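You operate a simulated robot arm through the tools that you are given. There is no shell and no other tool. Be economical: measure what you need, move in short steps, check, and stop when the job is done.

You run a simulated robot arm. Do the job below in one go: nothing can be reset, and whatever is moved stays where it is left.

TASK
Open the medium drawer, put both red covers from the top of the fitting cart away in the inside of the medium drawer and shut the drawer again.

Only the result counts: the job must be done as asked and must still hold three seconds after the hand-in. Knocking over, shifting, dropping, spilling or breaking anything else fails it. Lids that push on must go on centred and level and be pressed home; caps that screw on are set level and turned clockwise until they are tight.

THE ROBOT
A 7-joint arm with a two-finger parallel gripper on a trunk, on a base that drives. Base frame: it is fixed to the floor where the robot stands at the start and does not move with it; the origin is under the middle of the robot, x ahead of it, y to its left, z up. Lengths are in m, angles in degrees, forces in N, time in s.
With the tool pointing down near the work surface it reaches from about 0.36 to 0.84 m from the robot's upright axis, wherever it stands. Its first joint turns from -115.0 to 115.0 degrees. Places, roughly: medium drawer [0.9, 0, 0.7]; inside of the medium drawer [0.9, 0, 0.7]; red cover [-2.5, -1.25, 0.75]. Payload 3.91 kg.
The TCP is the grasp point between the finger pads, 0.03 m short of the fingertips. In the tool frame z runs along the fingers and y along their closing line. The gripper opens to 0.11 m. The fingers are 0.02 m wide and 0.01 m thick; the gripper's body (0.048 by 0.112 m) begins 0.055 m behind the TCP.
Orientation is that of the tool frame in the base frame, as a unit quaternion [w, x, y, z]. With the fingers straight down and closing along the base's y, the tool's x points along the base's -x, its y along +y and its z along -z.

THE INTERFACE
- The arm moves only by the tool nudge_tool. Its argument "series" is a list of rows, each a list of 7 numbers: the turn, a rotation vector about the tool's x, y, z in degrees, then the shift along the tool's x, y, z in m, then the finger opening in m, from 0 to 0.11. In form: [[rx, ry, rz, tx, ty, tz, hand], ...]. A call has 1 to 8 rows; each row is the pose to reach, as a shift and turn from the pose commanded when the call began, along the tool's axes at that moment. Each row takes 0.2 s and may step no farther than 0.05 m and 8.6 degrees from the row before; otherwise, or with a gripper value out of range, the whole call is refused. A pose out of reach is approached as far as the arm can. The call stops where the force on the tool passes 40 N (or 10 N more than at its start, if that is more) or the arm is blocked; 0.2 s more then pass. The fingers move at their own pace (about 0.153 m/s each) and stop on an object; they squeeze with about 32 N. The grip force told is the motor's: it shows also when the fingers shut on nothing. Time passes only in rows, and 0.2 s behind the last, so rows that repeat a pose let the fingers close. The reply holds the time, the measured pose of the TCP, the force on the tool along the base axes, the opening and the grip force, in the units named above and with some noise, and new pictures: "show" is both (left out), scene, wrist or none.
- Cameras (640 x 400 px; columns grow to the right, rows downward): "scene" is now at [0.2368, 0.1975, 1.0591]; the picture's right is [-0.09, -1.00, 0.00], its down [-0.36, 0.03, -0.93] and it looks along [0.93, -0.09, -0.36] (base axes); focal length 272 px, centre (320, 200). "wrist" rides on the gripper at [-0.036, 0, -0.057] in the tool frame; the picture's right is [0.00, -1.00, 0.00], its down [0.97, 0.00, -0.24] and it looks along [0.24, 0.00, 0.97] (tool axes); focal length 218 px, centre (320, 200). There is no depth. A picture from a camera that has moved, and an enlarged one, comes with that camera's place and axes in the base frame and with its lens.
- move_column(by): slides the trunk up (or, below 0, down) by that many m; the arm and the scene camera ride with it, the base frame stays. It gives what a move gives, with no picture.
- steer(legs): drives the robot by 1 to 6 legs, each [ahead, left, turn to the left] in m, m and degrees, along the robot's own axes; the way and the turn of a leg run together, so that a leg with both is an arc; at most 1.5 m and 180 degrees a leg. The arm and the cameras ride along, it lands a little off, and it stops where it bumps. It gives what a move gives, and a new picture of the scene camera.
- pan_tilt(pan, tilt): turns the head with the scene camera to pan (to the left, within 80 degrees either way) and tilt (down, from -29 to 69), counted from straight ahead of the robot. It gives what a move gives, and a new picture of the scene camera.
- close_up(camera, box): a new picture of the part [left, top, right, bottom] of that camera's present view, enlarged. The clock stands still meanwhile.
- job_done(): hands the job in; it is judged then, once.

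Go step by step. Nothing tells you exact positions but the pictures and the camera data: compare them with the known pose of the tool, close in by small moves and look again before you grip or let go. The budget is 165 turns and 170 pictures, counting those below and the enlarged ones. Unless the task says otherwise, let go and move clear before handing in, and close with one line.

The tools are called after ">>>" by a JSON object that holds its "name" and its "arguments". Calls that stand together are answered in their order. nudge_tool: Moves the arm, as the interface text tells. Its arguments: {"type":"object","properties":{"series":{"type":"array","items":{"type":"array","items":{"type":"number"}}},"show":{"type":"string","enum":["both","scene","wrist","none"]}},"required":["series"]} The other tools are called the same way: move_column (by) slides the trunk up or down; steer (legs) drives the base; pan_tilt (pan, tilt) turns the head that bears the scene camera; close_up (camera, box) takes an enlarged picture of a part of a camera's view; job_done () hands the job in.

At the start:

```text
time: 0.0
eef_pos: [0.6176, 0.2526, 0.9459]
tool_rot: [0.0, 0.001, 1.0, 0.0]
force: [0.5, 0.3, -0.3]
finger_gap: 0.11
grasp_force: 0.0
trunk travel left (down, up): [-0.375, 0.615]
robot x, y, heading: [0.0006, -0.0005, -0.1]
head pan, tilt: [-5.2, 21.3]
```

scene: 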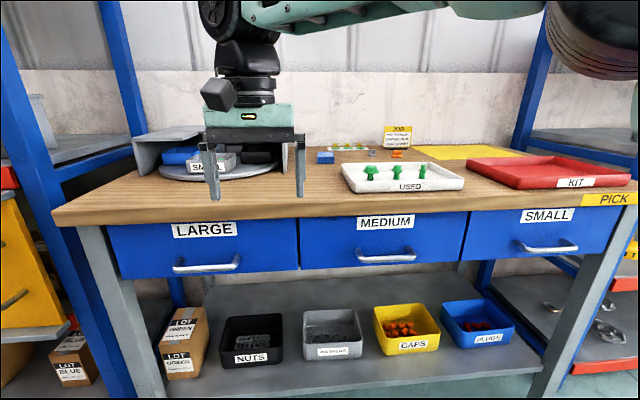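
wrist: 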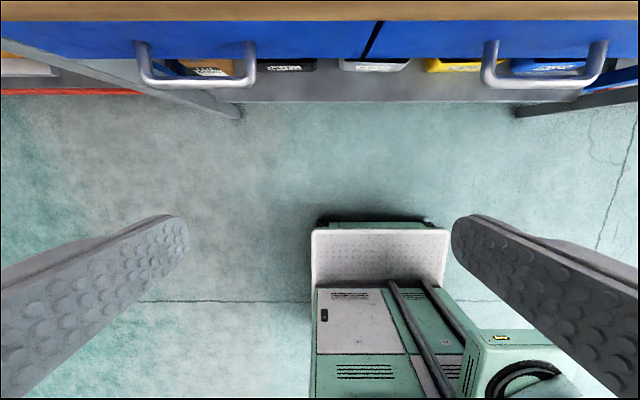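

I see the medium drawer's handle at about [0.717, 0.01, 0.745], worked out from both cameras. I'll swing the tool toward horizontal in front of it.

>>> {"name": "nudge_tool", "arguments": {"series": [[0, -8.5, 0, 0.005, -0.03, 0, 0.11], [0, -17, 0, 0.01, -0.06, 0, 0.11], [0, -25.5, 0, 0.015, -0.09, 0, 0.11], [0, -34, 0, 0.02, -0.12, 0, 0.11], [0, -42.5, 0, 0.025, -0.15, 0, 0.11], [0, -51, 0, 0.03, -0.18, 0, 0.11], [0, -59.5, 0, 0.035, -0.21, 0, 0.11], [0, -68, 0, 0.04, -0.24, 0, 0.11]], "show": "both"}}

>>> {"name": "pan_tilt", "arguments": {"pan": -15, "tilt": 35}}

```text
time: 1.8
eef_pos: [0.5774, 0.0197, 0.9326]
tool_rot: [0.556, 0.0, 0.831, 0.0]
force: [0.0, -1.1, -0.3]
finger_gap: 0.1101
grasp_force: 0.1
out of reach, approached as far as the arm can: row 8
trunk travel left (down, up): [-0.375, 0.615]
robot x, y, heading: [-0.0064, -0.0037, -0.1]
head pan, tilt: [-5.2, 21.3]
camera scene: at [0.2366, 0.1977, 1.0591], right [-0.09, -1.0, 0.0], down [-0.36, 0.03, -0.93], along [0.93, -0.08, -0.36], focal length 272 px, centre (320, 200)
camera wrist: at [0.538, 0.0196, 0.9874], right [0.0, -1.0, 0.0], down [-0.59, 0.0, -0.8], along [0.8, 0.0, -0.59], focal length 218 px, centre (320, 200)
```

scene: 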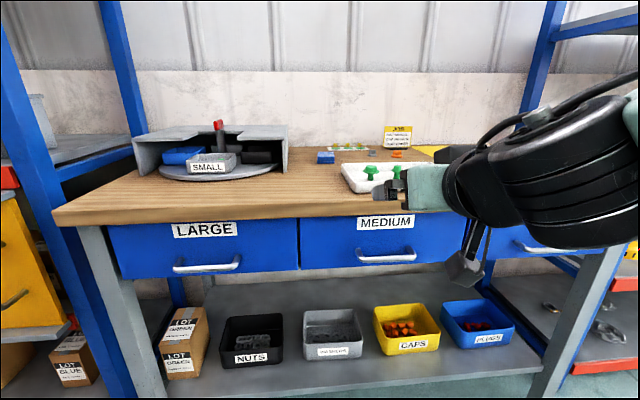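
wrist: 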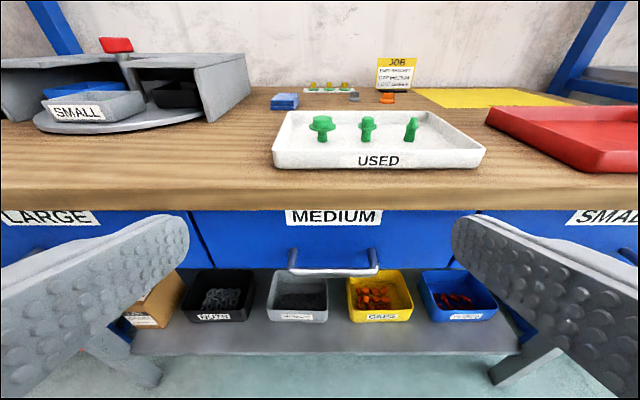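

```text
time: 2.6
eef_pos: [0.5789, 0.019, 0.9329]
tool_rot: [0.555, 0.001, 0.832, -0.001]
force: [0.0, -0.5, -0.3]
finger_gap: 0.1098
grasp_force: 0.1
trunk travel left (down, up): [-0.375, 0.615]
robot x, y, heading: [-0.0027, 0.0021, -0.1]
head pan, tilt: [-15.0, 35.0]
camera scene: at [0.2293, 0.1832, 1.0375], right [-0.26, -0.97, 0.0], down [-0.55, 0.15, -0.82], along [0.79, -0.21, -0.57], focal length 272 px, centre (320, 200)
```

scene: 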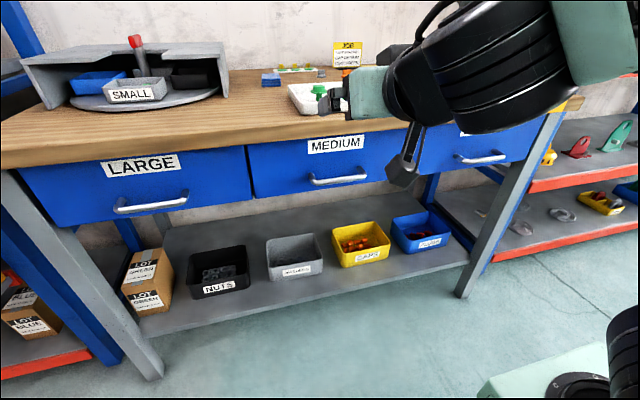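

The handle is confirmed near [0.713, 0.003, 0.745]. Next I'll roll the gripper 90° so the fingers close vertically, and lower the trunk.

>>> {"name": "nudge_tool", "arguments": {"series": [[0, 0, 8.5, 0, 0, 0, 0.11], [0, 0, 17, 0, 0, 0, 0.11], [0, 0, 25.5, 0, 0, 0, 0.11], [0, 0, 34, 0, 0, 0, 0.11], [0, 0, 42.5, 0, 0, 0, 0.11], [0, 0, 51, 0, 0, 0, 0.11], [0, 0, 59.5, 0, 0, 0, 0.11], [0, 0, 68, 0, 0, 0, 0.11]], "show": "none"}}

>>> {"name": "nudge_tool", "arguments": {"series": [[0, 0, 7.5, 0, 0, 0, 0.08], [0, 0, 15, 0, 0, 0, 0.07], [0, 0, 22, 0, 0, 0, 0.06]], "show": "none"}}

>>> {"name": "move_column", "arguments": {"by": -0.175}}

>>> {"name": "nudge_tool", "arguments": {"series": [[0, 0, 0, 0, 0, 0, 0.06]]}}

```text
time: 4.4
eef_pos: [0.5868, 0.0238, 0.9522]
tool_rot: [0.461, 0.446, 0.712, 0.286]
force: [-1.0, 0.1, -0.1]
finger_gap: 0.1098
grasp_force: 0.1
out of reach, approached as far as the arm can: row 7, 8
trunk travel left (down, up): [-0.375, 0.615]
robot x, y, heading: [0.0016, 0.0005, 0.0]
head pan, tilt: [-15.0, 35.0]
```

```text
time: 5.2
eef_pos: [0.6193, 0.0304, 0.9858]
tool_rot: [0.39, 0.577, 0.621, 0.359]
force: [0.0, 0.3, -0.1]
finger_gap: 0.0601
grasp_force: 0.1
out of reach, approached as far as the arm can: row 1, 2, 3
trunk travel left (down, up): [-0.375, 0.615]
robot x, y, heading: [-0.0013, 0.0007, 0.1]
head pan, tilt: [-15.0, 35.0]
```

```text
time: 7.1
eef_pos: [0.6194, 0.0309, 0.8112]
tool_rot: [0.391, 0.578, 0.62, 0.36]
force: [0.4, -0.4, 0.1]
finger_gap: 0.06
grasp_force: 0.0
trunk travel left (down, up): [-0.2, 0.79]
robot x, y, heading: [-0.003, -0.0005, -0.0]
head pan, tilt: [-15.0, 35.0]
```

```text
time: 7.5
eef_pos: [0.6192, 0.0302, 0.8111]
tool_rot: [0.391, 0.578, 0.62, 0.359]
force: [-1.0, 0.3, -0.3]
finger_gap: 0.0597
grasp_force: 0.1
trunk travel left (down, up): [-0.2, 0.79]
robot x, y, heading: [-0.0025, -0.0011, -0.1]
head pan, tilt: [-15.0, 35.0]
camera scene: at [0.2301, 0.1826, 0.8618], right [-0.26, -0.97, 0.0], down [-0.55, 0.15, -0.82], along [0.79, -0.21, -0.57], focal length 272 px, centre (320, 200)
camera wrist: at [0.5676, -0.0046, 0.8382], right [-0.44, -0.08, -0.9], down [-0.24, 0.97, 0.04], along [0.87, 0.23, -0.44], focal length 218 px, centre (320, 200)
```

scene: 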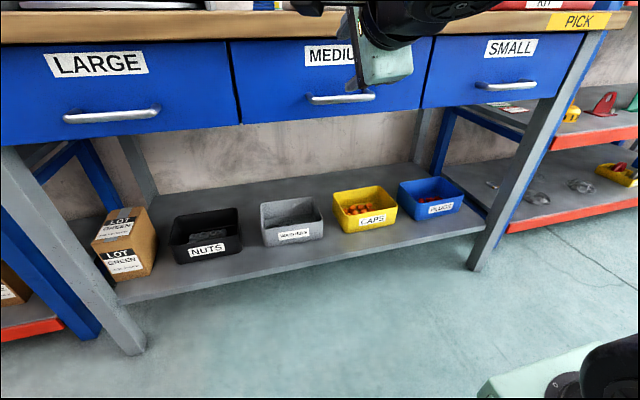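
wrist: 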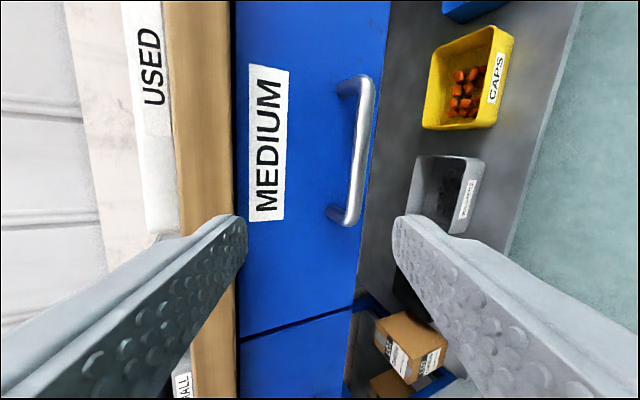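

The gripper is rolled and pitched about 26° down, and the handle lies ahead and slightly below. I'll line up and approach partway.

>>> {"name": "nudge_tool", "arguments": {"series": [[0, 0, 0, -0.014, -0.013, 0.02, 0.045], [0, 0, 0, -0.027, -0.026, 0.04, 0.045], [0, 0, 0, -0.027, -0.026, 0.06, 0.045], [0, 0, 0, -0.027, -0.026, 0.06, 0.045]]}}

```text
time: 8.5
eef_pos: [0.6657, 0.0028, 0.7868]
tool_rot: [0.387, 0.579, 0.624, 0.355]
force: [-0.5, 0.4, 0.0]
finger_gap: 0.0453
grasp_force: 0.1
out of reach, approached as far as the arm can: row 1, 2, 3, 4
trunk travel left (down, up): [-0.2, 0.79]
robot x, y, heading: [-0.0011, 0.0009, -0.0]
head pan, tilt: [-15.0, 35.0]
camera scene: at [0.2291, 0.1833, 0.8624], right [-0.26, -0.97, 0.0], down [-0.55, 0.15, -0.82], along [0.79, -0.21, -0.57], focal length 272 px, centre (320, 200)
camera wrist: at [0.6148, -0.0326, 0.814], right [-0.45, -0.08, -0.89], down [-0.24, 0.97, 0.04], along [0.86, 0.23, -0.45], focal length 218 px, centre (320, 200)
```

scene: 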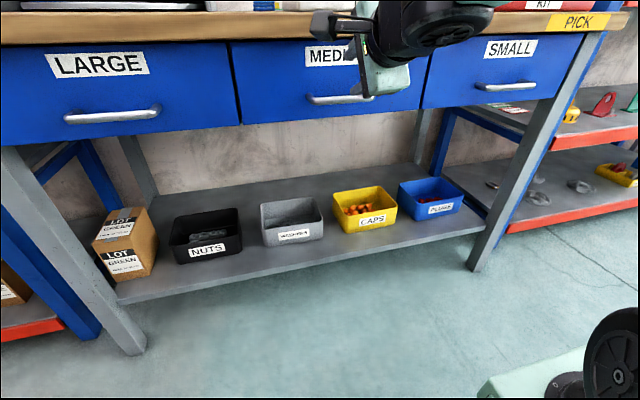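
wrist: 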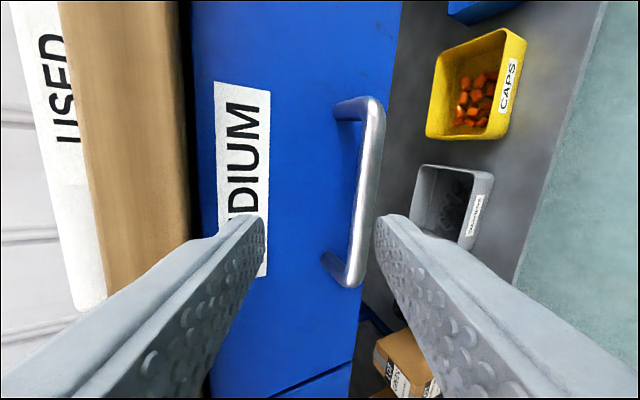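

The finger line currently passes about 2–3 cm above the bar, so I'll lower the trunk slightly.

>>> {"name": "move_column", "arguments": {"by": -0.03}}

>>> {"name": "nudge_tool", "arguments": {"series": [[0, 0, 0, 0, 0, 0.0, 0.05], [0, 0, 0, 0, 0, 0.0, 0.05]], "show": "wrist"}}

```text
time: 9.3
eef_pos: [0.6665, 0.0027, 0.7571]
tool_rot: [0.387, 0.579, 0.623, 0.355]
force: [0.6, 0.1, 0.2]
finger_gap: 0.045
grasp_force: 0.2
trunk travel left (down, up): [-0.17, 0.82]
robot x, y, heading: [0.0007, 0.0027, -0.3]
head pan, tilt: [-15.0, 35.0]
```

```text
time: 9.9
eef_pos: [0.6661, 0.0025, 0.7571]
tool_rot: [0.387, 0.579, 0.623, 0.355]
force: [1.1, -0.8, -0.5]
finger_gap: 0.0503
grasp_force: 0.0
trunk travel left (down, up): [-0.17, 0.82]
robot x, y, heading: [0.0011, 0.0007, 0.1]
head pan, tilt: [-15.0, 35.0]
camera wrist: at [0.615, -0.033, 0.784], right [-0.45, -0.08, -0.89], down [-0.24, 0.97, 0.04], along [0.86, 0.23, -0.45], focal length 218 px, centre (320, 200)
```

wrist: 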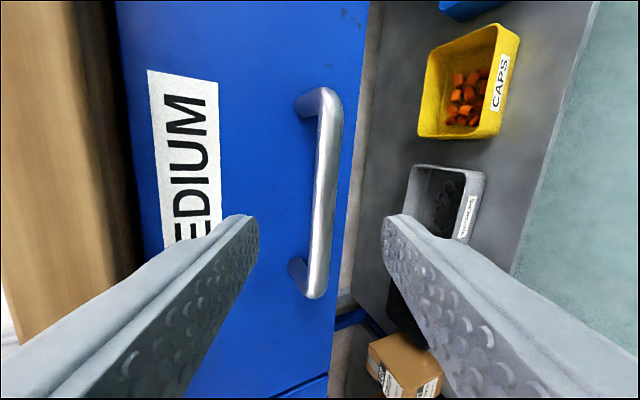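

The bar is now centred between the fingers, about 6 cm ahead. I'll advance 4 cm along the tool.

>>> {"name": "nudge_tool", "arguments": {"series": [[0, 0, 0, 0, 0, 0.015, 0.05], [0, 0, 0, 0, 0, 0.03, 0.05], [0, 0, 0, 0, 0, 0.042, 0.05], [0, 0, 0, 0, 0, 0.042, 0.05]]}}

```text
time: 10.9
eef_pos: [0.704, 0.0047, 0.7454]
tool_rot: [0.383, 0.579, 0.626, 0.355]
force: [0.4, 0.9, -0.8]
finger_gap: 0.0499
grasp_force: 0.1
out of reach, approached as far as the arm can: row 2, 3, 4
trunk travel left (down, up): [-0.17, 0.82]
robot x, y, heading: [-0.0024, 0.001, -0.0]
head pan, tilt: [-15.0, 35.0]
camera scene: at [0.2293, 0.1832, 0.8324], right [-0.26, -0.97, 0.0], down [-0.55, 0.15, -0.82], along [0.79, -0.21, -0.57], focal length 272 px, centre (320, 200)
camera wrist: at [0.6535, -0.0326, 0.7722], right [-0.46, -0.08, -0.89], down [-0.25, 0.97, 0.04], along [0.85, 0.24, -0.46], focal length 218 px, centre (320, 200)
```

scene: 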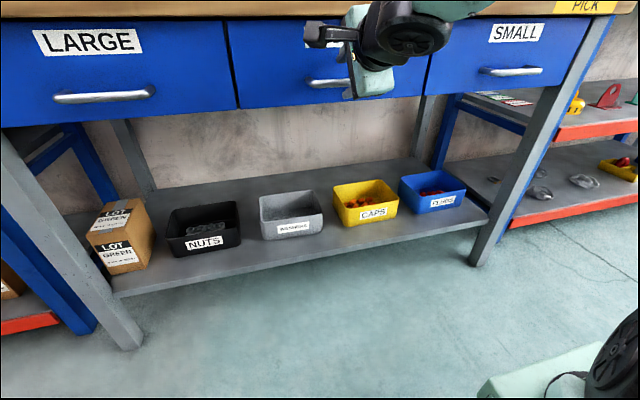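
wrist: 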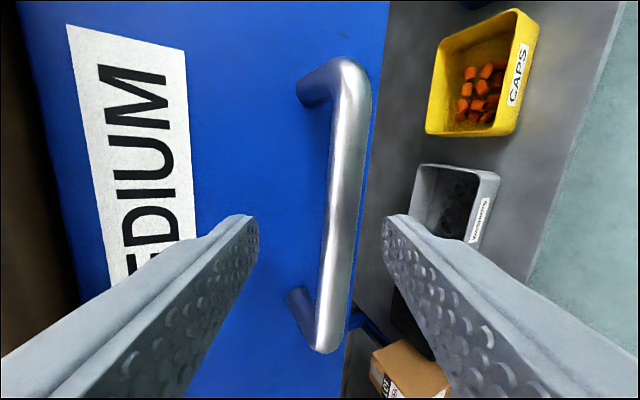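

The bar is just beyond the fingertips and slightly low. I'll lower by 1 cm, narrow the opening a little and advance 2 cm.

>>> {"name": "move_column", "arguments": {"by": -0.012}}

>>> {"name": "nudge_tool", "arguments": {"series": [[0, 0, 0, 0, 0, 0.0, 0.042], [0, 0, 0, 0, 0, 0.01, 0.042], [0, 0, 0, 0, 0, 0.02, 0.042], [0, 0, 0, 0, 0, 0.02, 0.042]], "show": "wrist"}}

```text
time: 11.5
eef_pos: [0.7039, 0.0033, 0.7312]
tool_rot: [0.382, 0.581, 0.626, 0.353]
force: [0.0, 0.7, 0.1]
finger_gap: 0.0499
grasp_force: 0.1
trunk travel left (down, up): [-0.158, 0.832]
robot x, y, heading: [0.0006, -0.0002, -0.1]
head pan, tilt: [-15.0, 35.0]
```

```text
time: 12.5
eef_pos: [0.7212, 0.0031, 0.7239]
tool_rot: [0.382, 0.58, 0.627, 0.354]
force: [0.6, -0.3, 0.2]
finger_gap: 0.0422
grasp_force: 0.1
trunk travel left (down, up): [-0.158, 0.832]
robot x, y, heading: [-0.0021, 0.0001, 0.1]
head pan, tilt: [-15.0, 35.0]
camera wrist: at [0.6715, -0.0326, 0.7508], right [-0.46, -0.08, -0.89], down [-0.25, 0.97, 0.04], along [0.85, 0.24, -0.46], focal length 218 px, centre (320, 200)
```

wrist: 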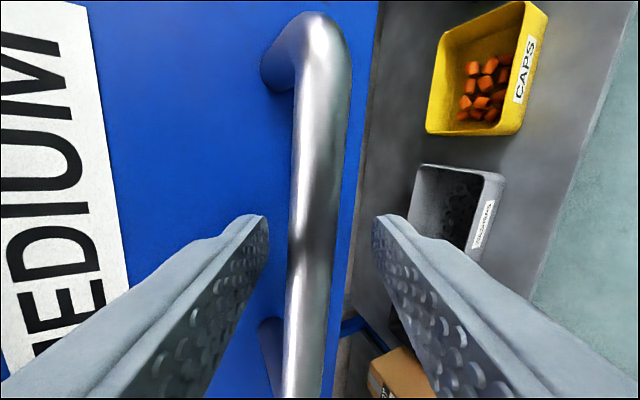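

The bar now lies between the fingers, so I'll close on it.

>>> {"name": "nudge_tool", "arguments": {"series": [[0, 0, 0, 0, 0, 0.0, 0.0], [0, 0, 0, 0, 0, 0.0, 0.0], [0, 0, 0, 0, 0, 0, 0.0]], "show": "wrist"}}

```text
time: 13.3
eef_pos: [0.7225, 0.0033, 0.7255]
tool_rot: [0.382, 0.579, 0.626, 0.356]
force: [1.7, -0.8, 31.2]
finger_gap: 0.0149
grasp_force: 44.4
trunk travel left (down, up): [-0.158, 0.832]
robot x, y, heading: [-0.0042, 0.0023, 0.0]
head pan, tilt: [-15.0, 35.0]
camera wrist: at [0.6716, -0.0325, 0.7534], right [-0.45, -0.07, -0.89], down [-0.25, 0.97, 0.05], along [0.86, 0.24, -0.46], focal length 218 px, centre (320, 200)
```

wrist: 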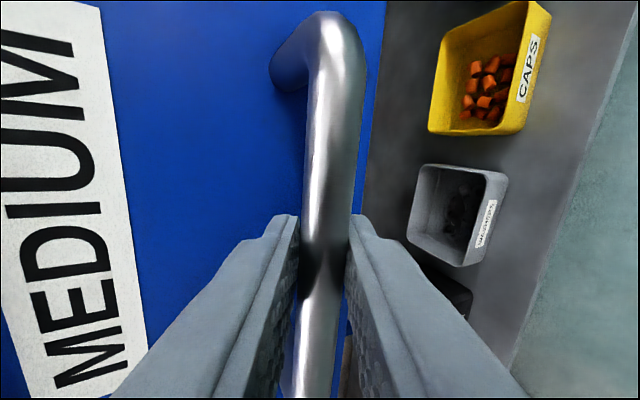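

The handle is gripped with some vertical strain. I'll ease that with the trunk, then pull by backing the base.

>>> {"name": "move_column", "arguments": {"by": 0.006}}

>>> {"name": "steer", "arguments": {"legs": [[-0.1, 0, 0]]}}

```text
time: 13.8
eef_pos: [0.7219, 0.0032, 0.7258]
tool_rot: [0.38, 0.581, 0.629, 0.351]
force: [-1.3, 3.5, -6.4]
finger_gap: 0.0152
grasp_force: 44.8
trunk travel left (down, up): [-0.164, 0.826]
robot x, y, heading: [0.0026, 0.0031, -0.1]
head pan, tilt: [-15.0, 35.0]
```

```text
time: 15.0
eef_pos: [0.6193, 0.0031, 0.7259]
tool_rot: [0.38, 0.582, 0.627, 0.352]
force: [2.1, 4.2, -33.7]
finger_gap: 0.0151
grasp_force: 44.6
trunk travel left (down, up): [-0.164, 0.826]
robot x, y, heading: [-0.1016, -0.0011, -0.1]
head pan, tilt: [-15.0, 35.0]
camera scene: at [0.128, 0.1834, 0.8259], right [-0.26, -0.97, 0.0], down [-0.56, 0.15, -0.82], along [0.79, -0.21, -0.57], focal length 272 px, centre (320, 200)
```

scene: 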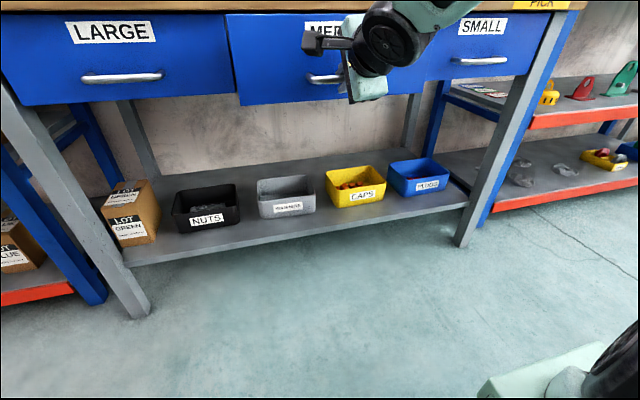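

The drawer slides out with the base, about 10 cm so far. I'll ease the strain again and keep pulling.

>>> {"name": "move_column", "arguments": {"by": -0.003}}

>>> {"name": "steer", "arguments": {"legs": [[-0.12, 0, 0]]}}

```text
time: 15.5
eef_pos: [0.6195, 0.0029, 0.7265]
tool_rot: [0.381, 0.581, 0.626, 0.354]
force: [1.4, 1.8, 10.3]
finger_gap: 0.015
grasp_force: 44.6
trunk travel left (down, up): [-0.161, 0.829]
robot x, y, heading: [-0.1037, -0.0002, -0.1]
head pan, tilt: [-15.0, 35.0]
```

```text
time: 16.7
eef_pos: [0.4998, 0.0033, 0.7265]
tool_rot: [0.382, 0.58, 0.627, 0.354]
force: [0.8, 3.5, 24.0]
finger_gap: 0.0153
grasp_force: 45.2
trunk travel left (down, up): [-0.161, 0.829]
robot x, y, heading: [-0.2226, -0.0008, 0.1]
head pan, tilt: [-15.0, 35.0]
camera scene: at [0.0071, 0.1831, 0.8237], right [-0.26, -0.97, 0.0], down [-0.55, 0.15, -0.82], along [0.79, -0.21, -0.57], focal length 272 px, centre (320, 200)
```

scene: 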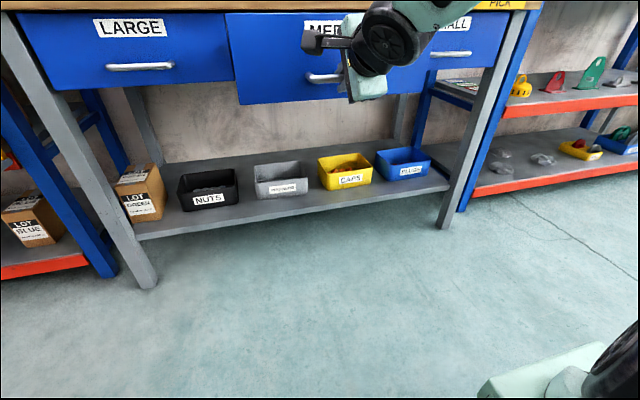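

It's open 22 cm. I'll pull a little more, then release and back off.

>>> {"name": "steer", "arguments": {"legs": [[-0.05, 0, 0]]}}

>>> {"name": "nudge_tool", "arguments": {"series": [[0, 0, 0, 0, 0, 0, 0.045], [0, 0, 0, 0, 0, 0, 0.045], [0, 0, 0, 0, 0, 0, 0.045]], "show": "wrist"}}

```text
time: 17.7
eef_pos: [0.4517, 0.0028, 0.727]
tool_rot: [0.38, 0.58, 0.627, 0.354]
force: [0.9, 2.1, 9.3]
finger_gap: 0.0151
grasp_force: 45.0
trunk travel left (down, up): [-0.161, 0.829]
robot x, y, heading: [-0.2698, -0.0006, -0.3]
head pan, tilt: [-15.0, 35.0]
camera scene: at [-0.0417, 0.183, 0.8235], right [-0.26, -0.97, 0.0], down [-0.55, 0.15, -0.82], along [0.79, -0.21, -0.57], focal length 272 px, centre (320, 200)
```

scene: 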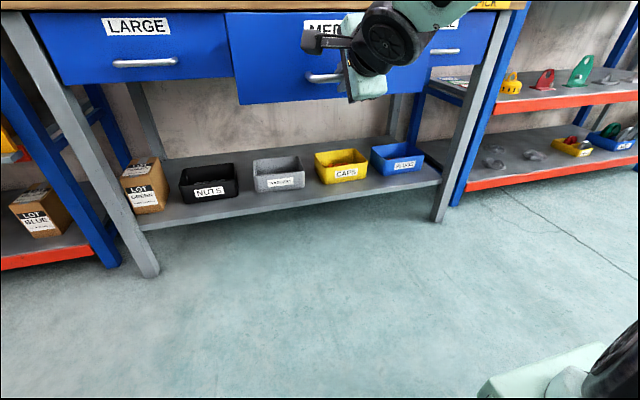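

```text
time: 18.5
eef_pos: [0.4509, 0.003, 0.7244]
tool_rot: [0.381, 0.58, 0.627, 0.354]
force: [-0.3, -0.3, -0.5]
finger_gap: 0.0448
grasp_force: 0.0
trunk travel left (down, up): [-0.161, 0.829]
robot x, y, heading: [-0.2734, -0.0002, 0.0]
head pan, tilt: [-15.0, 35.0]
camera wrist: at [0.4002, -0.0329, 0.7536], right [-0.46, -0.08, -0.89], down [-0.25, 0.97, 0.05], along [0.85, 0.24, -0.46], focal length 218 px, centre (320, 200)
```

wrist: 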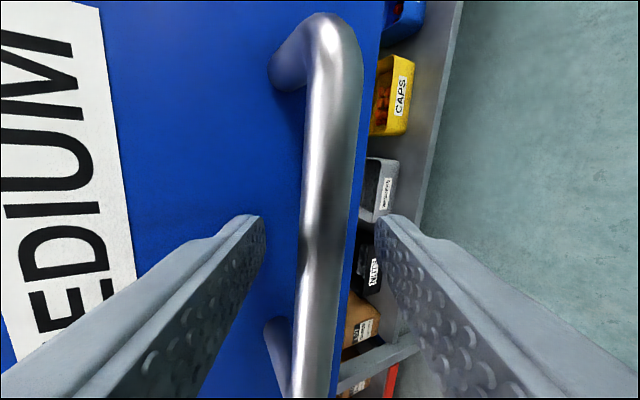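

Released. I'll retract along the fingers, then back away.

>>> {"name": "nudge_tool", "arguments": {"series": [[0, 0, 0, 0, 0, -0.02, 0.05], [0, 0, 0, 0, 0, -0.04, 0.05], [0, 0, 0, 0, 0, -0.06, 0.05]], "show": "none"}}

>>> {"name": "steer", "arguments": {"legs": [[-0.4, 0, 0]]}}

>>> {"name": "move_column", "arguments": {"by": 0.3}}

>>> {"name": "pan_tilt", "arguments": {"pan": 0, "tilt": 25}}

```text
time: 19.3
eef_pos: [0.3972, 0.0026, 0.7538]
tool_rot: [0.38, 0.581, 0.627, 0.354]
force: [-0.4, 1.1, 0.4]
finger_gap: 0.05
grasp_force: 0.0
trunk travel left (down, up): [-0.161, 0.829]
robot x, y, heading: [-0.2723, 0.0012, 0.1]
head pan, tilt: [-15.0, 35.0]
```

```text
time: 21.8
eef_pos: [-0.0012, 0.0017, 0.7554]
tool_rot: [0.381, 0.581, 0.626, 0.354]
force: [0.5, -0.1, 1.3]
finger_gap: 0.0502
grasp_force: 0.1
trunk travel left (down, up): [-0.161, 0.829]
robot x, y, heading: [-0.6705, 0.0016, -0.3]
head pan, tilt: [-15.0, 35.0]
camera scene: at [-0.4404, 0.1833, 0.8234], right [-0.26, -0.97, 0.0], down [-0.55, 0.15, -0.82], along [0.79, -0.21, -0.57], focal length 272 px, centre (320, 200)
```

scene: 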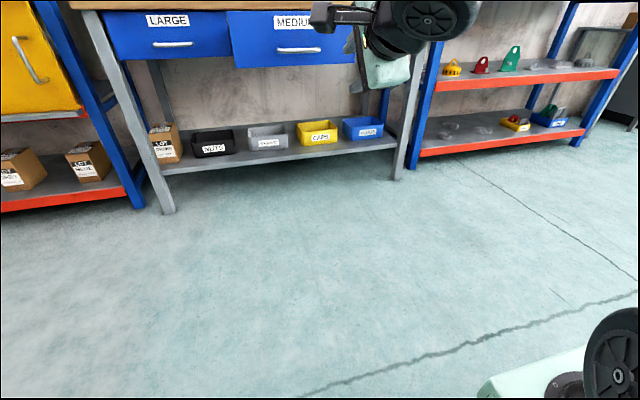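

```text
time: 24.8
eef_pos: [-0.0007, 0.0021, 1.0541]
tool_rot: [0.382, 0.581, 0.626, 0.354]
force: [-0.9, -0.1, -0.1]
finger_gap: 0.0503
grasp_force: 0.0
trunk travel left (down, up): [-0.461, 0.529]
robot x, y, heading: [-0.6709, -0.0021, -0.5]
head pan, tilt: [-15.0, 35.0]
```

```text
time: 25.5
eef_pos: [-0.0018, 0.0032, 1.0545]
tool_rot: [0.38, 0.581, 0.626, 0.354]
force: [-0.8, 0.4, 0.1]
finger_gap: 0.05
grasp_force: 0.0
trunk travel left (down, up): [-0.461, 0.529]
robot x, y, heading: [-0.6692, -0.0016, -0.2]
head pan, tilt: [0.0, 25.0]
camera scene: at [-0.4333, 0.206, 1.1391], right [0.0, -1.0, 0.0], down [-0.42, 0.0, -0.91], along [0.91, 0.0, -0.42], focal length 272 px, centre (320, 200)
```

scene: 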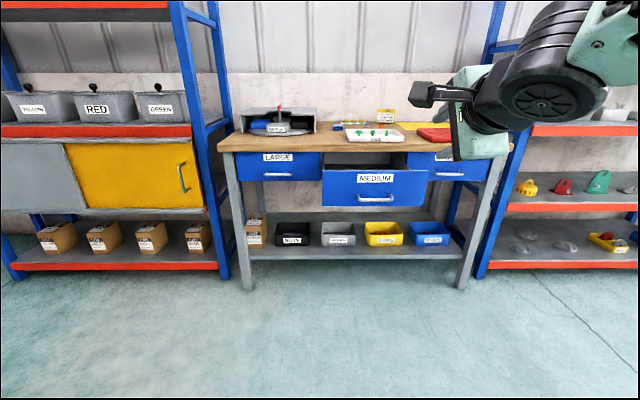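

The drawer is open. I'll bring the tool back to pointing down and turn toward the cart to look.

>>> {"name": "nudge_tool", "arguments": {"series": [[3.83, 3.83, -6.13, 0, 0, 0, 0.11], [7.66, 7.66, -12.26, 0, 0, 0, 0.11], [11.49, 11.49, -18.39, 0, 0, 0, 0.11], [15.32, 15.32, -24.52, 0, 0, 0, 0.11], [19.15, 19.15, -30.65, 0, 0, 0, 0.11], [22.98, 22.98, -36.78, 0, 0, 0, 0.11], [26.81, 26.81, -42.91, 0, 0, 0, 0.11]], "show": "none"}}

>>> {"name": "nudge_tool", "arguments": {"series": [[3.83, 3.83, -6.13, 0, 0, 0, 0.11], [7.66, 7.66, -12.26, 0, 0, 0, 0.11], [11.49, 11.49, -18.39, 0, 0, 0, 0.11], [15.32, 15.32, -24.52, 0, 0, 0, 0.11], [19.15, 19.15, -30.65, 0, 0, 0, 0.11], [22.98, 22.98, -36.78, 0, 0, 0, 0.11]], "show": "none"}}

>>> {"name": "steer", "arguments": {"legs": [[0, 0, -145]]}}

```text
time: 27.1
eef_pos: [-0.0014, 0.002, 1.0558]
tool_rot: [0.19, 0.29, 0.924, 0.163]
force: [-0.1, -0.3, 0.0]
finger_gap: 0.1098
grasp_force: 0.1
trunk travel left (down, up): [-0.461, 0.529]
robot x, y, heading: [-0.6683, 0.0032, -0.1]
head pan, tilt: [0.0, 25.0]
```

```text
time: 28.5
eef_pos: [-0.0024, 0.0019, 1.0533]
tool_rot: [-0.012, -0.017, 0.999, -0.035]
force: [-0.6, -0.4, -0.4]
finger_gap: 0.1098
grasp_force: 0.0
trunk travel left (down, up): [-0.461, 0.529]
robot x, y, heading: [-0.6705, 0.0037, -0.1]
head pan, tilt: [0.0, 25.0]
```

```text
time: 34.9
eef_pos: [-1.2227, -0.3747, 1.0537]
tool_rot: [-0.036, 0.951, 0.308, 0.001]
force: [0.3, -0.7, 0.0]
finger_gap: 0.1097
grasp_force: 0.0
trunk travel left (down, up): [-0.461, 0.529]
robot x, y, heading: [-0.67, 0.0005, -146.3]
head pan, tilt: [0.0, 25.0]
camera scene: at [-0.7483, -0.2989, 1.1392], right [-0.56, 0.83, 0.0], down [0.35, 0.24, -0.91], along [-0.75, -0.51, -0.42], focal length 272 px, centre (320, 200)
```

scene: 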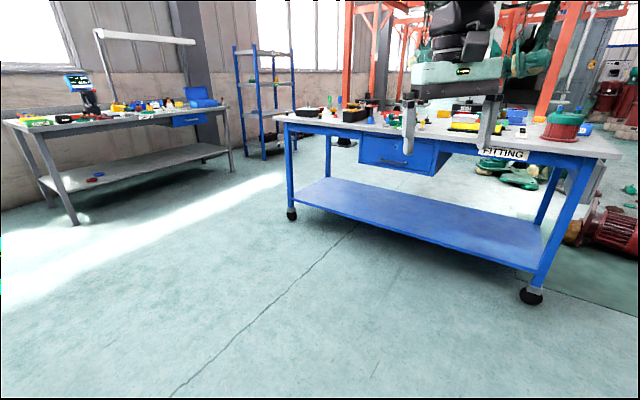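

The fitting cart is ahead. I'll zoom in on its top.

>>> {"name": "close_up", "arguments": {"camera": "scene", "box": [270, 80, 630, 190]}}

```text
1.78 times, centred on (450, 135) of scene
camera zoom: at [-0.7483, -0.2989, 1.1392], right [-0.56, 0.83, 0.0], down [0.35, 0.24, -0.91], along [-0.75, -0.51, -0.42], focal length 483 px, centre (89, 316)
```

zoom: 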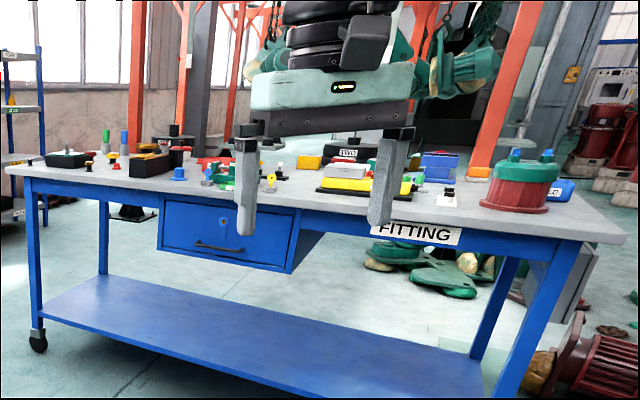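

The cart's front edge seems near x ≈ -2.2, running along y. I'll raise the trunk, drive nearer and face it squarely.

>>> {"name": "move_column", "arguments": {"by": 0.25}}

>>> {"name": "steer", "arguments": {"legs": [[1.08, 0.48, 0], [0, 0, -33.7]]}}

>>> {"name": "pan_tilt", "arguments": {"pan": 0, "tilt": 40}}

```text
time: 37.5
eef_pos: [-1.223, -0.3749, 1.3038]
tool_rot: [-0.036, 0.951, 0.308, 0.001]
force: [0.1, -0.9, 0.2]
finger_gap: 0.1101
grasp_force: 0.1
trunk travel left (down, up): [-0.711, 0.279]
robot x, y, heading: [-0.6688, -0.0026, -146.1]
head pan, tilt: [0.0, 25.0]
```

```text
time: 45.1
eef_pos: [-1.9758, -0.9821, 1.304]
tool_rot: [-0.034, 0.999, 0.01, 0.011]
force: [-0.3, 0.9, -0.2]
finger_gap: 0.1099
grasp_force: 0.0
trunk travel left (down, up): [-0.711, 0.279]
robot x, y, heading: [-1.3034, -0.9895, 178.9]
head pan, tilt: [0.0, 25.0]
camera scene: at [-1.5418, -1.1893, 1.3892], right [0.02, 1.0, 0.0], down [0.42, -0.01, -0.91], along [-0.91, 0.02, -0.42], focal length 272 px, centre (320, 200)
```

scene: 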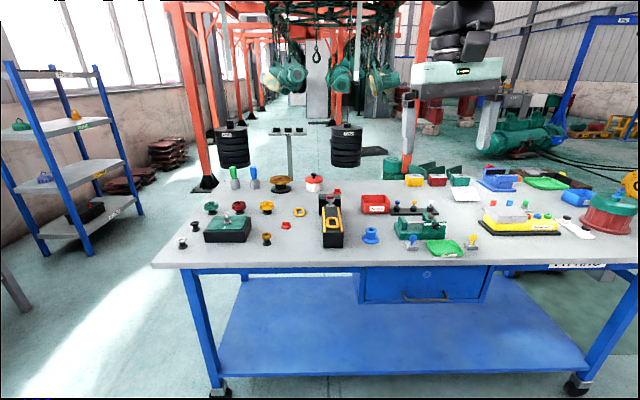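

```text
time: 45.9
eef_pos: [-1.9747, -0.9817, 1.3051]
tool_rot: [-0.034, 0.999, 0.01, 0.012]
force: [0.9, -0.2, 0.8]
finger_gap: 0.1099
grasp_force: 0.0
trunk travel left (down, up): [-0.711, 0.279]
robot x, y, heading: [-1.3074, -0.9906, 178.9]
head pan, tilt: [0.0, 40.0]
camera scene: at [-1.5347, -1.1895, 1.3659], right [0.02, 1.0, 0.0], down [0.64, -0.01, -0.77], along [-0.77, 0.01, -0.64], focal length 272 px, centre (320, 200)
```

scene: 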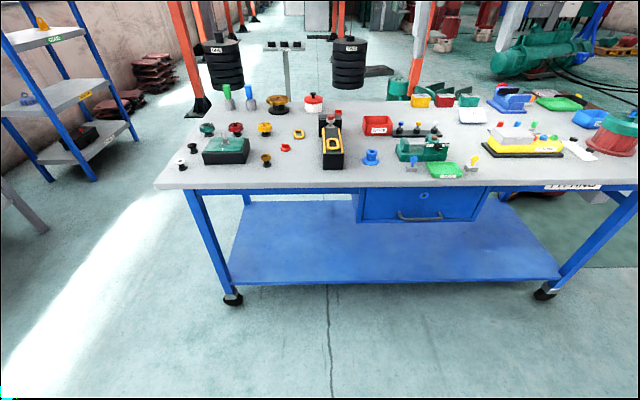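

The cart is cluttered with many small items, so I'll zoom in to identify the red covers.

>>> {"name": "close_up", "arguments": {"camera": "scene", "box": [160, 80, 320, 180]}}

>>> {"name": "close_up", "arguments": {"camera": "scene", "box": [310, 80, 470, 180]}}

>>> {"name": "close_up", "arguments": {"camera": "scene", "box": [460, 80, 640, 192]}}

```text
4.00 times, centred on (240, 130) of scene
camera zoom: at [-1.5347, -1.1895, 1.3659], right [0.02, 1.0, 0.0], down [0.64, -0.01, -0.77], along [-0.77, 0.01, -0.64], focal length 1087 px, centre (640, 480)
```

zoom: 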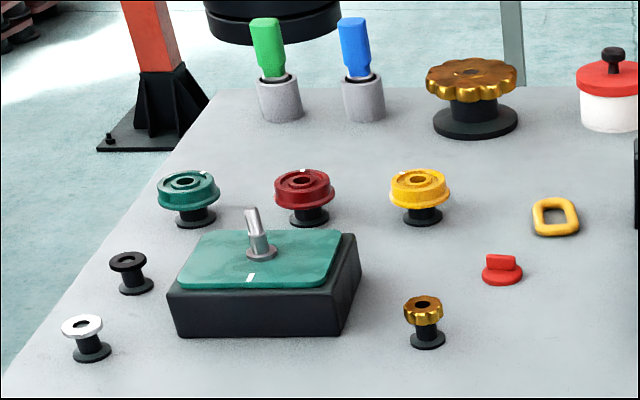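

```text
4.00 times, centred on (390, 130) of scene
camera zoom: at [-1.5347, -1.1895, 1.3659], right [0.02, 1.0, 0.0], down [0.64, -0.01, -0.77], along [-0.77, 0.01, -0.64], focal length 1087 px, centre (40, 480)
```

zoom: 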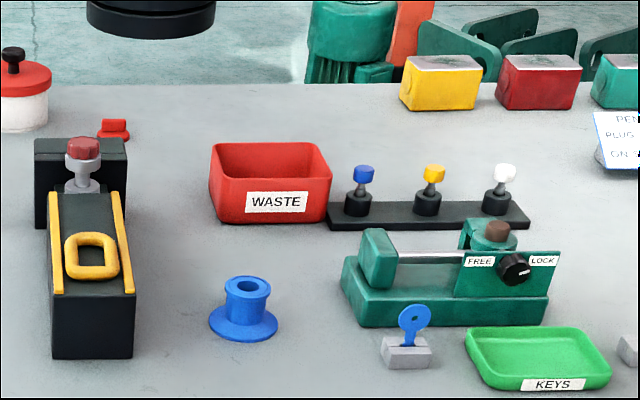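

```text
3.56 times, centred on (550, 136) of scene
camera zoom: at [-1.5347, -1.1895, 1.3659], right [0.02, 1.0, 0.0], down [0.64, -0.01, -0.77], along [-0.77, 0.01, -0.64], focal length 966 px, centre (-498, 428)
```

zoom: 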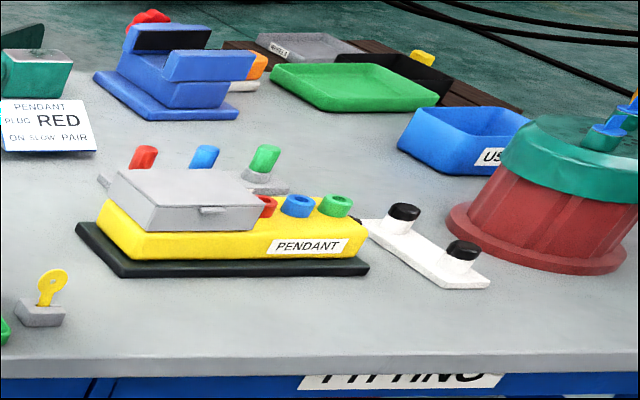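

The two red covers look like the small red discs with a fin: A at about [-2.395, -1.30] and B at about [-2.71, -1.09], with the cart top near z ≈ 0.885. I'll drive so the gripper is above A and check base clearance.

>>> {"name": "steer", "arguments": {"legs": [[0.25, 0.31, 1.1], [0.15, 0, 0]]}}

>>> {"name": "pan_tilt", "arguments": {"pan": 0, "tilt": 69}}

>>> {"name": "nudge_tool", "arguments": {"series": [[0, 0, 0, 0, 0, 0, 0.11]], "show": "wrist"}}

```text
time: 49.3
eef_pos: [-2.3762, -1.3048, 1.3045]
tool_rot: [-0.034, 0.999, 0.023, 0.011]
force: [0.0, 0.7, -0.7]
finger_gap: 0.1101
grasp_force: 0.1
trunk travel left (down, up): [-0.711, 0.279]
robot x, y, heading: [-1.7057, -1.2947, -179.4]
head pan, tilt: [0.0, 40.0]
camera scene: at [-1.9313, -1.5007, 1.3659], right [-0.01, 1.0, 0.0], down [0.64, 0.01, -0.77], along [-0.77, -0.01, -0.64], focal length 272 px, centre (320, 200)
```

scene: 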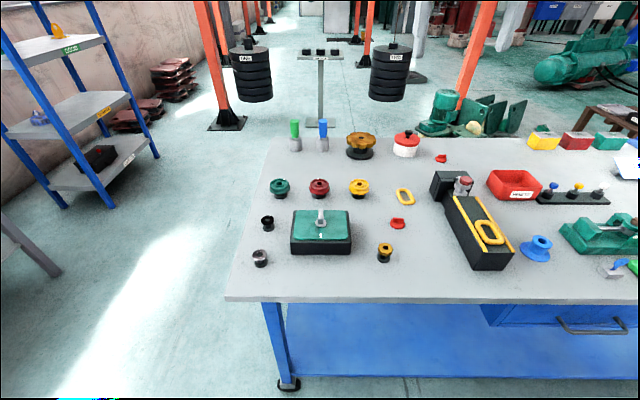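

```text
time: 50.3
eef_pos: [-2.3777, -1.3031, 1.3047]
tool_rot: [-0.035, 0.999, 0.024, 0.012]
force: [-0.4, 0.1, -0.5]
finger_gap: 0.1101
grasp_force: 0.1
trunk travel left (down, up): [-0.711, 0.279]
robot x, y, heading: [-1.7096, -1.2951, -179.7]
head pan, tilt: [0.0, 68.8]
camera scene: at [-1.9023, -1.5004, 1.3298], right [-0.01, 1.0, 0.0], down [0.93, 0.01, -0.36], along [-0.36, 0.0, -0.93], focal length 272 px, centre (320, 200)
```

scene: 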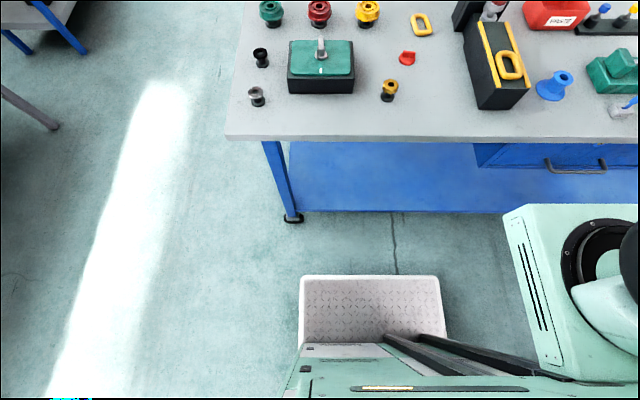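

```text
time: 50.7
eef_pos: [-2.3776, -1.305, 1.3036]
tool_rot: [-0.035, 0.999, 0.024, 0.011]
force: [0.7, 0.9, 0.7]
finger_gap: 0.1099
grasp_force: 0.1
trunk travel left (down, up): [-0.711, 0.279]
robot x, y, heading: [-1.7071, -1.2948, -179.7]
head pan, tilt: [0.0, 68.8]
camera wrist: at [-2.4153, -1.3098, 1.3591], right [-0.05, 1.0, 0.07], down [0.96, 0.03, 0.26], along [0.26, 0.08, -0.96], focal length 218 px, centre (320, 200)
```

wrist: 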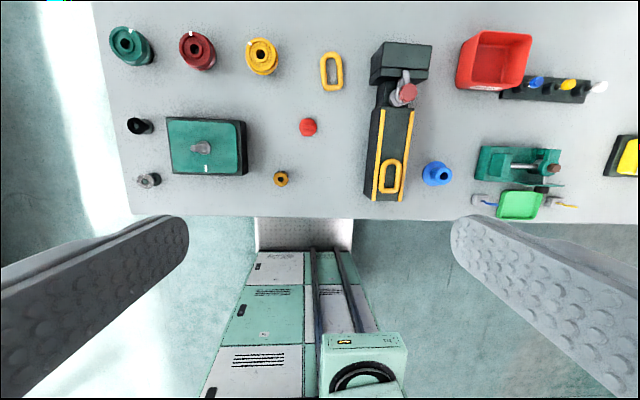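

A is at about [-2.445, -1.303, 0.86], directly below and ahead of the gripper, and the base has about 20 cm of clearance to the cart. I'll look closely at A's fin and straighten the tool.

>>> {"name": "nudge_tool", "arguments": {"series": [[-4, -1.2, 0, 0, 0, 0, 0.11], [-4, -1.2, 0, 0, 0, 0, 0.11]], "show": "none"}}

>>> {"name": "move_column", "arguments": {"by": -0.25}}

>>> {"name": "nudge_tool", "arguments": {"series": [[0, 0, 0, -0.03, 0, 0, 0.11], [0, 0, 0, -0.06, 0, 0, 0.11], [0, 0, 0, -0.06, 0, 0, 0.11]], "show": "wrist"}}

```text
time: 51.3
eef_pos: [-2.377, -1.3048, 1.3036]
tool_rot: [0.001, 1.0, 0.023, 0.002]
force: [0.0, -0.4, -0.1]
finger_gap: 0.1097
grasp_force: 0.1
trunk travel left (down, up): [-0.711, 0.279]
robot x, y, heading: [-1.7101, -1.2931, -179.4]
head pan, tilt: [0.0, 68.8]
```

```text
time: 53.8
eef_pos: [-2.3785, -1.3046, 1.0539]
tool_rot: [0.0, 1.0, 0.023, 0.002]
force: [-1.4, 0.1, 0.2]
finger_gap: 0.1104
grasp_force: 0.1
trunk travel left (down, up): [-0.461, 0.529]
robot x, y, heading: [-1.7065, -1.292, -179.3]
head pan, tilt: [0.0, 68.8]
```

```text
time: 54.6
eef_pos: [-2.437, -1.3093, 1.054]
tool_rot: [0.001, 1.0, 0.023, 0.002]
force: [0.3, 0.8, 0.1]
finger_gap: 0.11
grasp_force: 0.0
trunk travel left (down, up): [-0.461, 0.529]
robot x, y, heading: [-1.7116, -1.2923, -179.5]
head pan, tilt: [0.0, 68.8]
camera wrist: at [-2.4741, -1.3099, 1.109], right [-0.05, 1.0, 0.0], down [0.97, 0.05, 0.24], along [0.24, 0.01, -0.97], focal length 218 px, centre (320, 200)
```

wrist: 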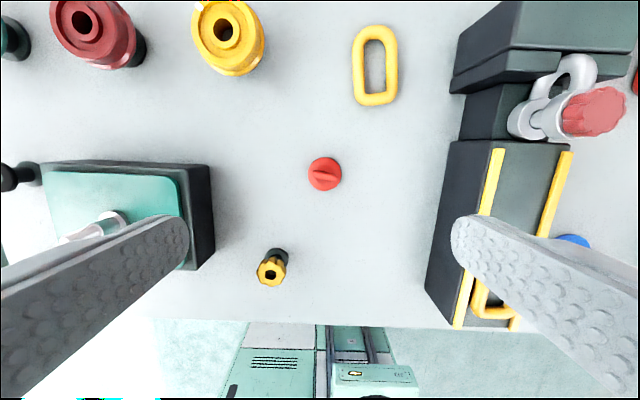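

>>> {"name": "close_up", "arguments": {"camera": "wrist", "box": [284, 149, 364, 199]}}

>>> {"name": "pan_tilt", "arguments": {"pan": 0, "tilt": 35}}

```text
8.00 times, centred on (324, 174) of wrist
camera zoom: at [-2.4741, -1.3099, 1.109], right [-0.05, 1.0, 0.0], down [0.97, 0.05, 0.24], along [0.24, 0.01, -0.97], focal length 1746 px, centre (288, 408)
```

zoom: 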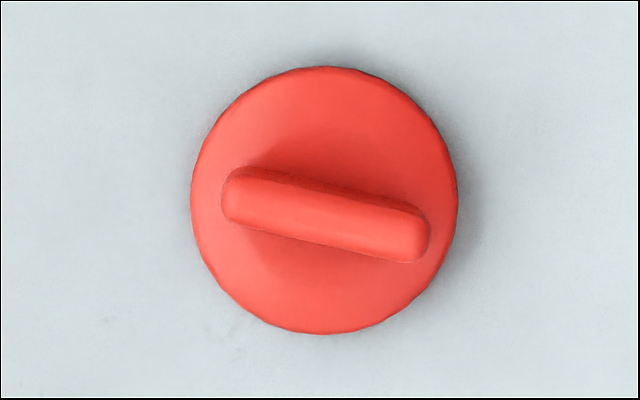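

```text
time: 55.6
eef_pos: [-2.4361, -1.3086, 1.0524]
tool_rot: [0.0, 1.0, 0.023, 0.002]
force: [0.5, 0.1, 0.2]
finger_gap: 0.1102
grasp_force: 0.0
trunk travel left (down, up): [-0.461, 0.529]
robot x, y, heading: [-1.7086, -1.2958, -179.5]
head pan, tilt: [0.0, 35.0]
camera scene: at [-1.9344, -1.5007, 1.1233], right [-0.01, 1.0, 0.0], down [0.57, 0.01, -0.82], along [-0.82, -0.01, -0.57], focal length 272 px, centre (320, 200)
```

scene: 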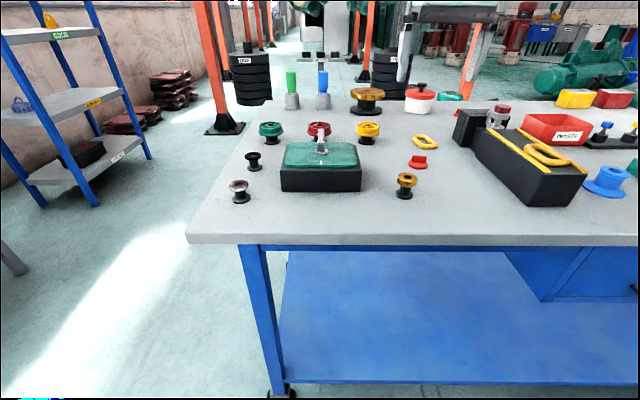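

A is a 38 mm disc with a 29 × 8 mm fin, angled about 13° from the y direction. I'll roll the gripper about -77° to close across the fin's flat faces.

>>> {"name": "nudge_tool", "arguments": {"series": [[0, 0, -8.5, -0.002, -0.001, 0, 0.09], [0, 0, -17, -0.004, -0.002, 0, 0.07], [0, 0, -25.5, -0.007, -0.0045, 0, 0.06], [0, 0, -34, -0.007, -0.0045, 0, 0.06], [0, 0, -42.5, -0.007, -0.0045, 0, 0.06], [0, 0, -51, -0.007, -0.0045, 0, 0.06], [0, 0, -59.5, -0.007, -0.0045, 0, 0.06], [0, 0, -68, -0.007, -0.0045, 0, 0.06]], "show": "none"}}

>>> {"name": "nudge_tool", "arguments": {"series": [[0, 0, -4.5, 0, 0, 0.03, 0.06], [0, 0, -9, 0, 0, 0.06, 0.06], [0, 0, -9, 0, 0, 0.06, 0.06]], "show": "wrist"}}

```text
time: 57.4
eef_pos: [-2.4452, -1.3025, 1.0537]
tool_rot: [0.002, 0.815, 0.579, 0.001]
force: [0.3, -0.4, -0.3]
finger_gap: 0.06
grasp_force: 0.1
trunk travel left (down, up): [-0.461, 0.529]
robot x, y, heading: [-1.712, -1.2938, -179.4]
head pan, tilt: [0.0, 35.0]
```

```text
time: 58.2
eef_pos: [-2.4433, -1.3038, 0.9933]
tool_rot: [0.002, 0.768, 0.641, 0.0]
force: [-0.2, 0.5, 1.1]
finger_gap: 0.0601
grasp_force: 0.1
trunk travel left (down, up): [-0.461, 0.529]
robot x, y, heading: [-1.707, -1.296, -179.3]
head pan, tilt: [0.0, 35.0]
camera wrist: at [-2.4511, -1.3381, 1.0492], right [-0.98, 0.18, 0.0], down [0.17, 0.96, 0.24], along [0.05, 0.23, -0.97], focal length 218 px, centre (320, 200)
```

wrist: 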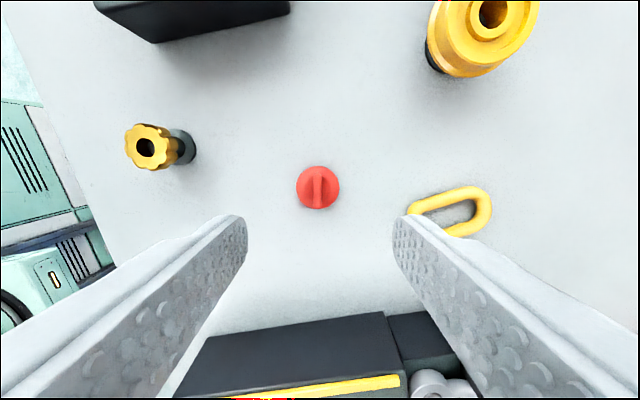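

The fin is aligned and centred. I'll narrow the opening and descend, keeping the tips just above the disc.

>>> {"name": "nudge_tool", "arguments": {"series": [[0, 0, 0, 0, 0, 0.03, 0.04], [0, 0, 0, 0, 0, 0.06, 0.035], [0, 0, 0, 0, 0, 0.085, 0.035], [0, 0, 0, 0, 0, 0.09, 0.035], [0, 0, 0, 0, 0, 0.09, 0.035]], "show": "both"}}

>>> {"name": "close_up", "arguments": {"camera": "scene", "box": [378, 125, 458, 175]}}

```text
time: 59.4
eef_pos: [-2.4434, -1.3043, 0.9037]
tool_rot: [0.002, 0.768, 0.64, 0.0]
force: [-0.2, -0.1, 0.0]
finger_gap: 0.0347
grasp_force: 0.0
trunk travel left (down, up): [-0.461, 0.529]
robot x, y, heading: [-1.7114, -1.2968, -179.4]
head pan, tilt: [0.0, 35.0]
camera scene: at [-1.9344, -1.5007, 1.1234], right [-0.01, 1.0, 0.0], down [0.57, 0.01, -0.82], along [-0.82, -0.01, -0.57], focal length 272 px, centre (320, 200)
camera wrist: at [-2.4512, -1.3391, 0.9596], right [-0.98, 0.18, 0.0], down [0.17, 0.96, 0.24], along [0.05, 0.23, -0.97], focal length 218 px, centre (320, 200)
```

scene: 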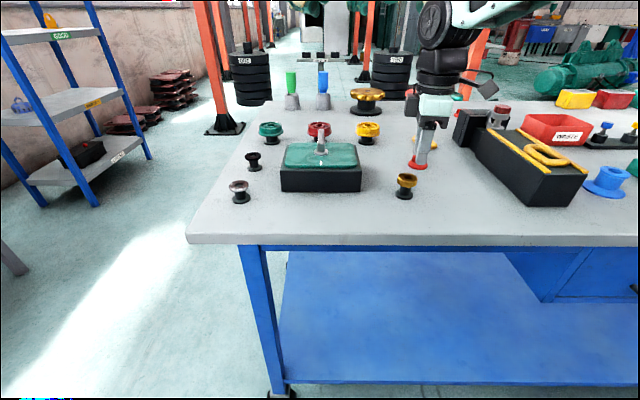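
wrist: 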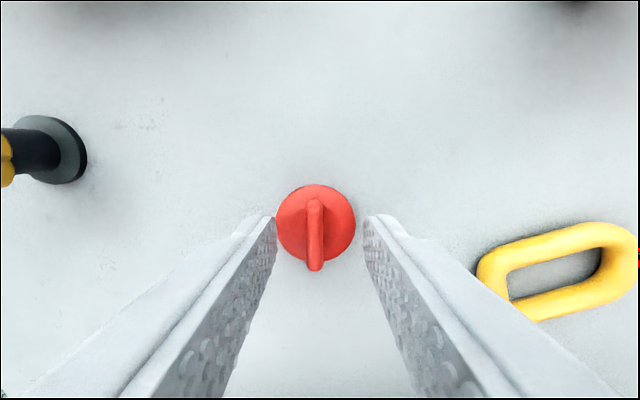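

```text
8.00 times, centred on (418, 150) of scene
camera zoom: at [-1.9344, -1.5007, 1.1234], right [-0.01, 1.0, 0.0], down [0.57, 0.01, -0.82], along [-0.82, -0.01, -0.57], focal length 2174 px, centre (-464, 600)
```

zoom: 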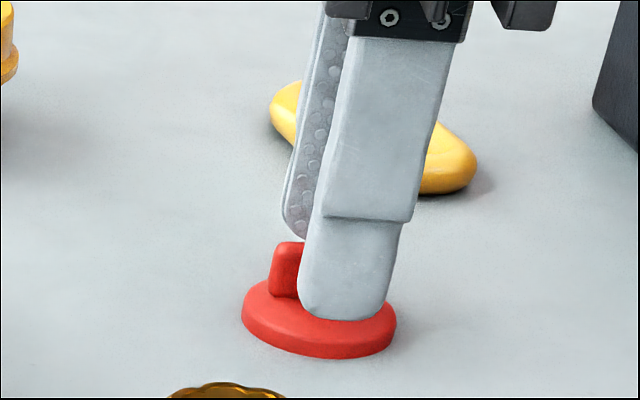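

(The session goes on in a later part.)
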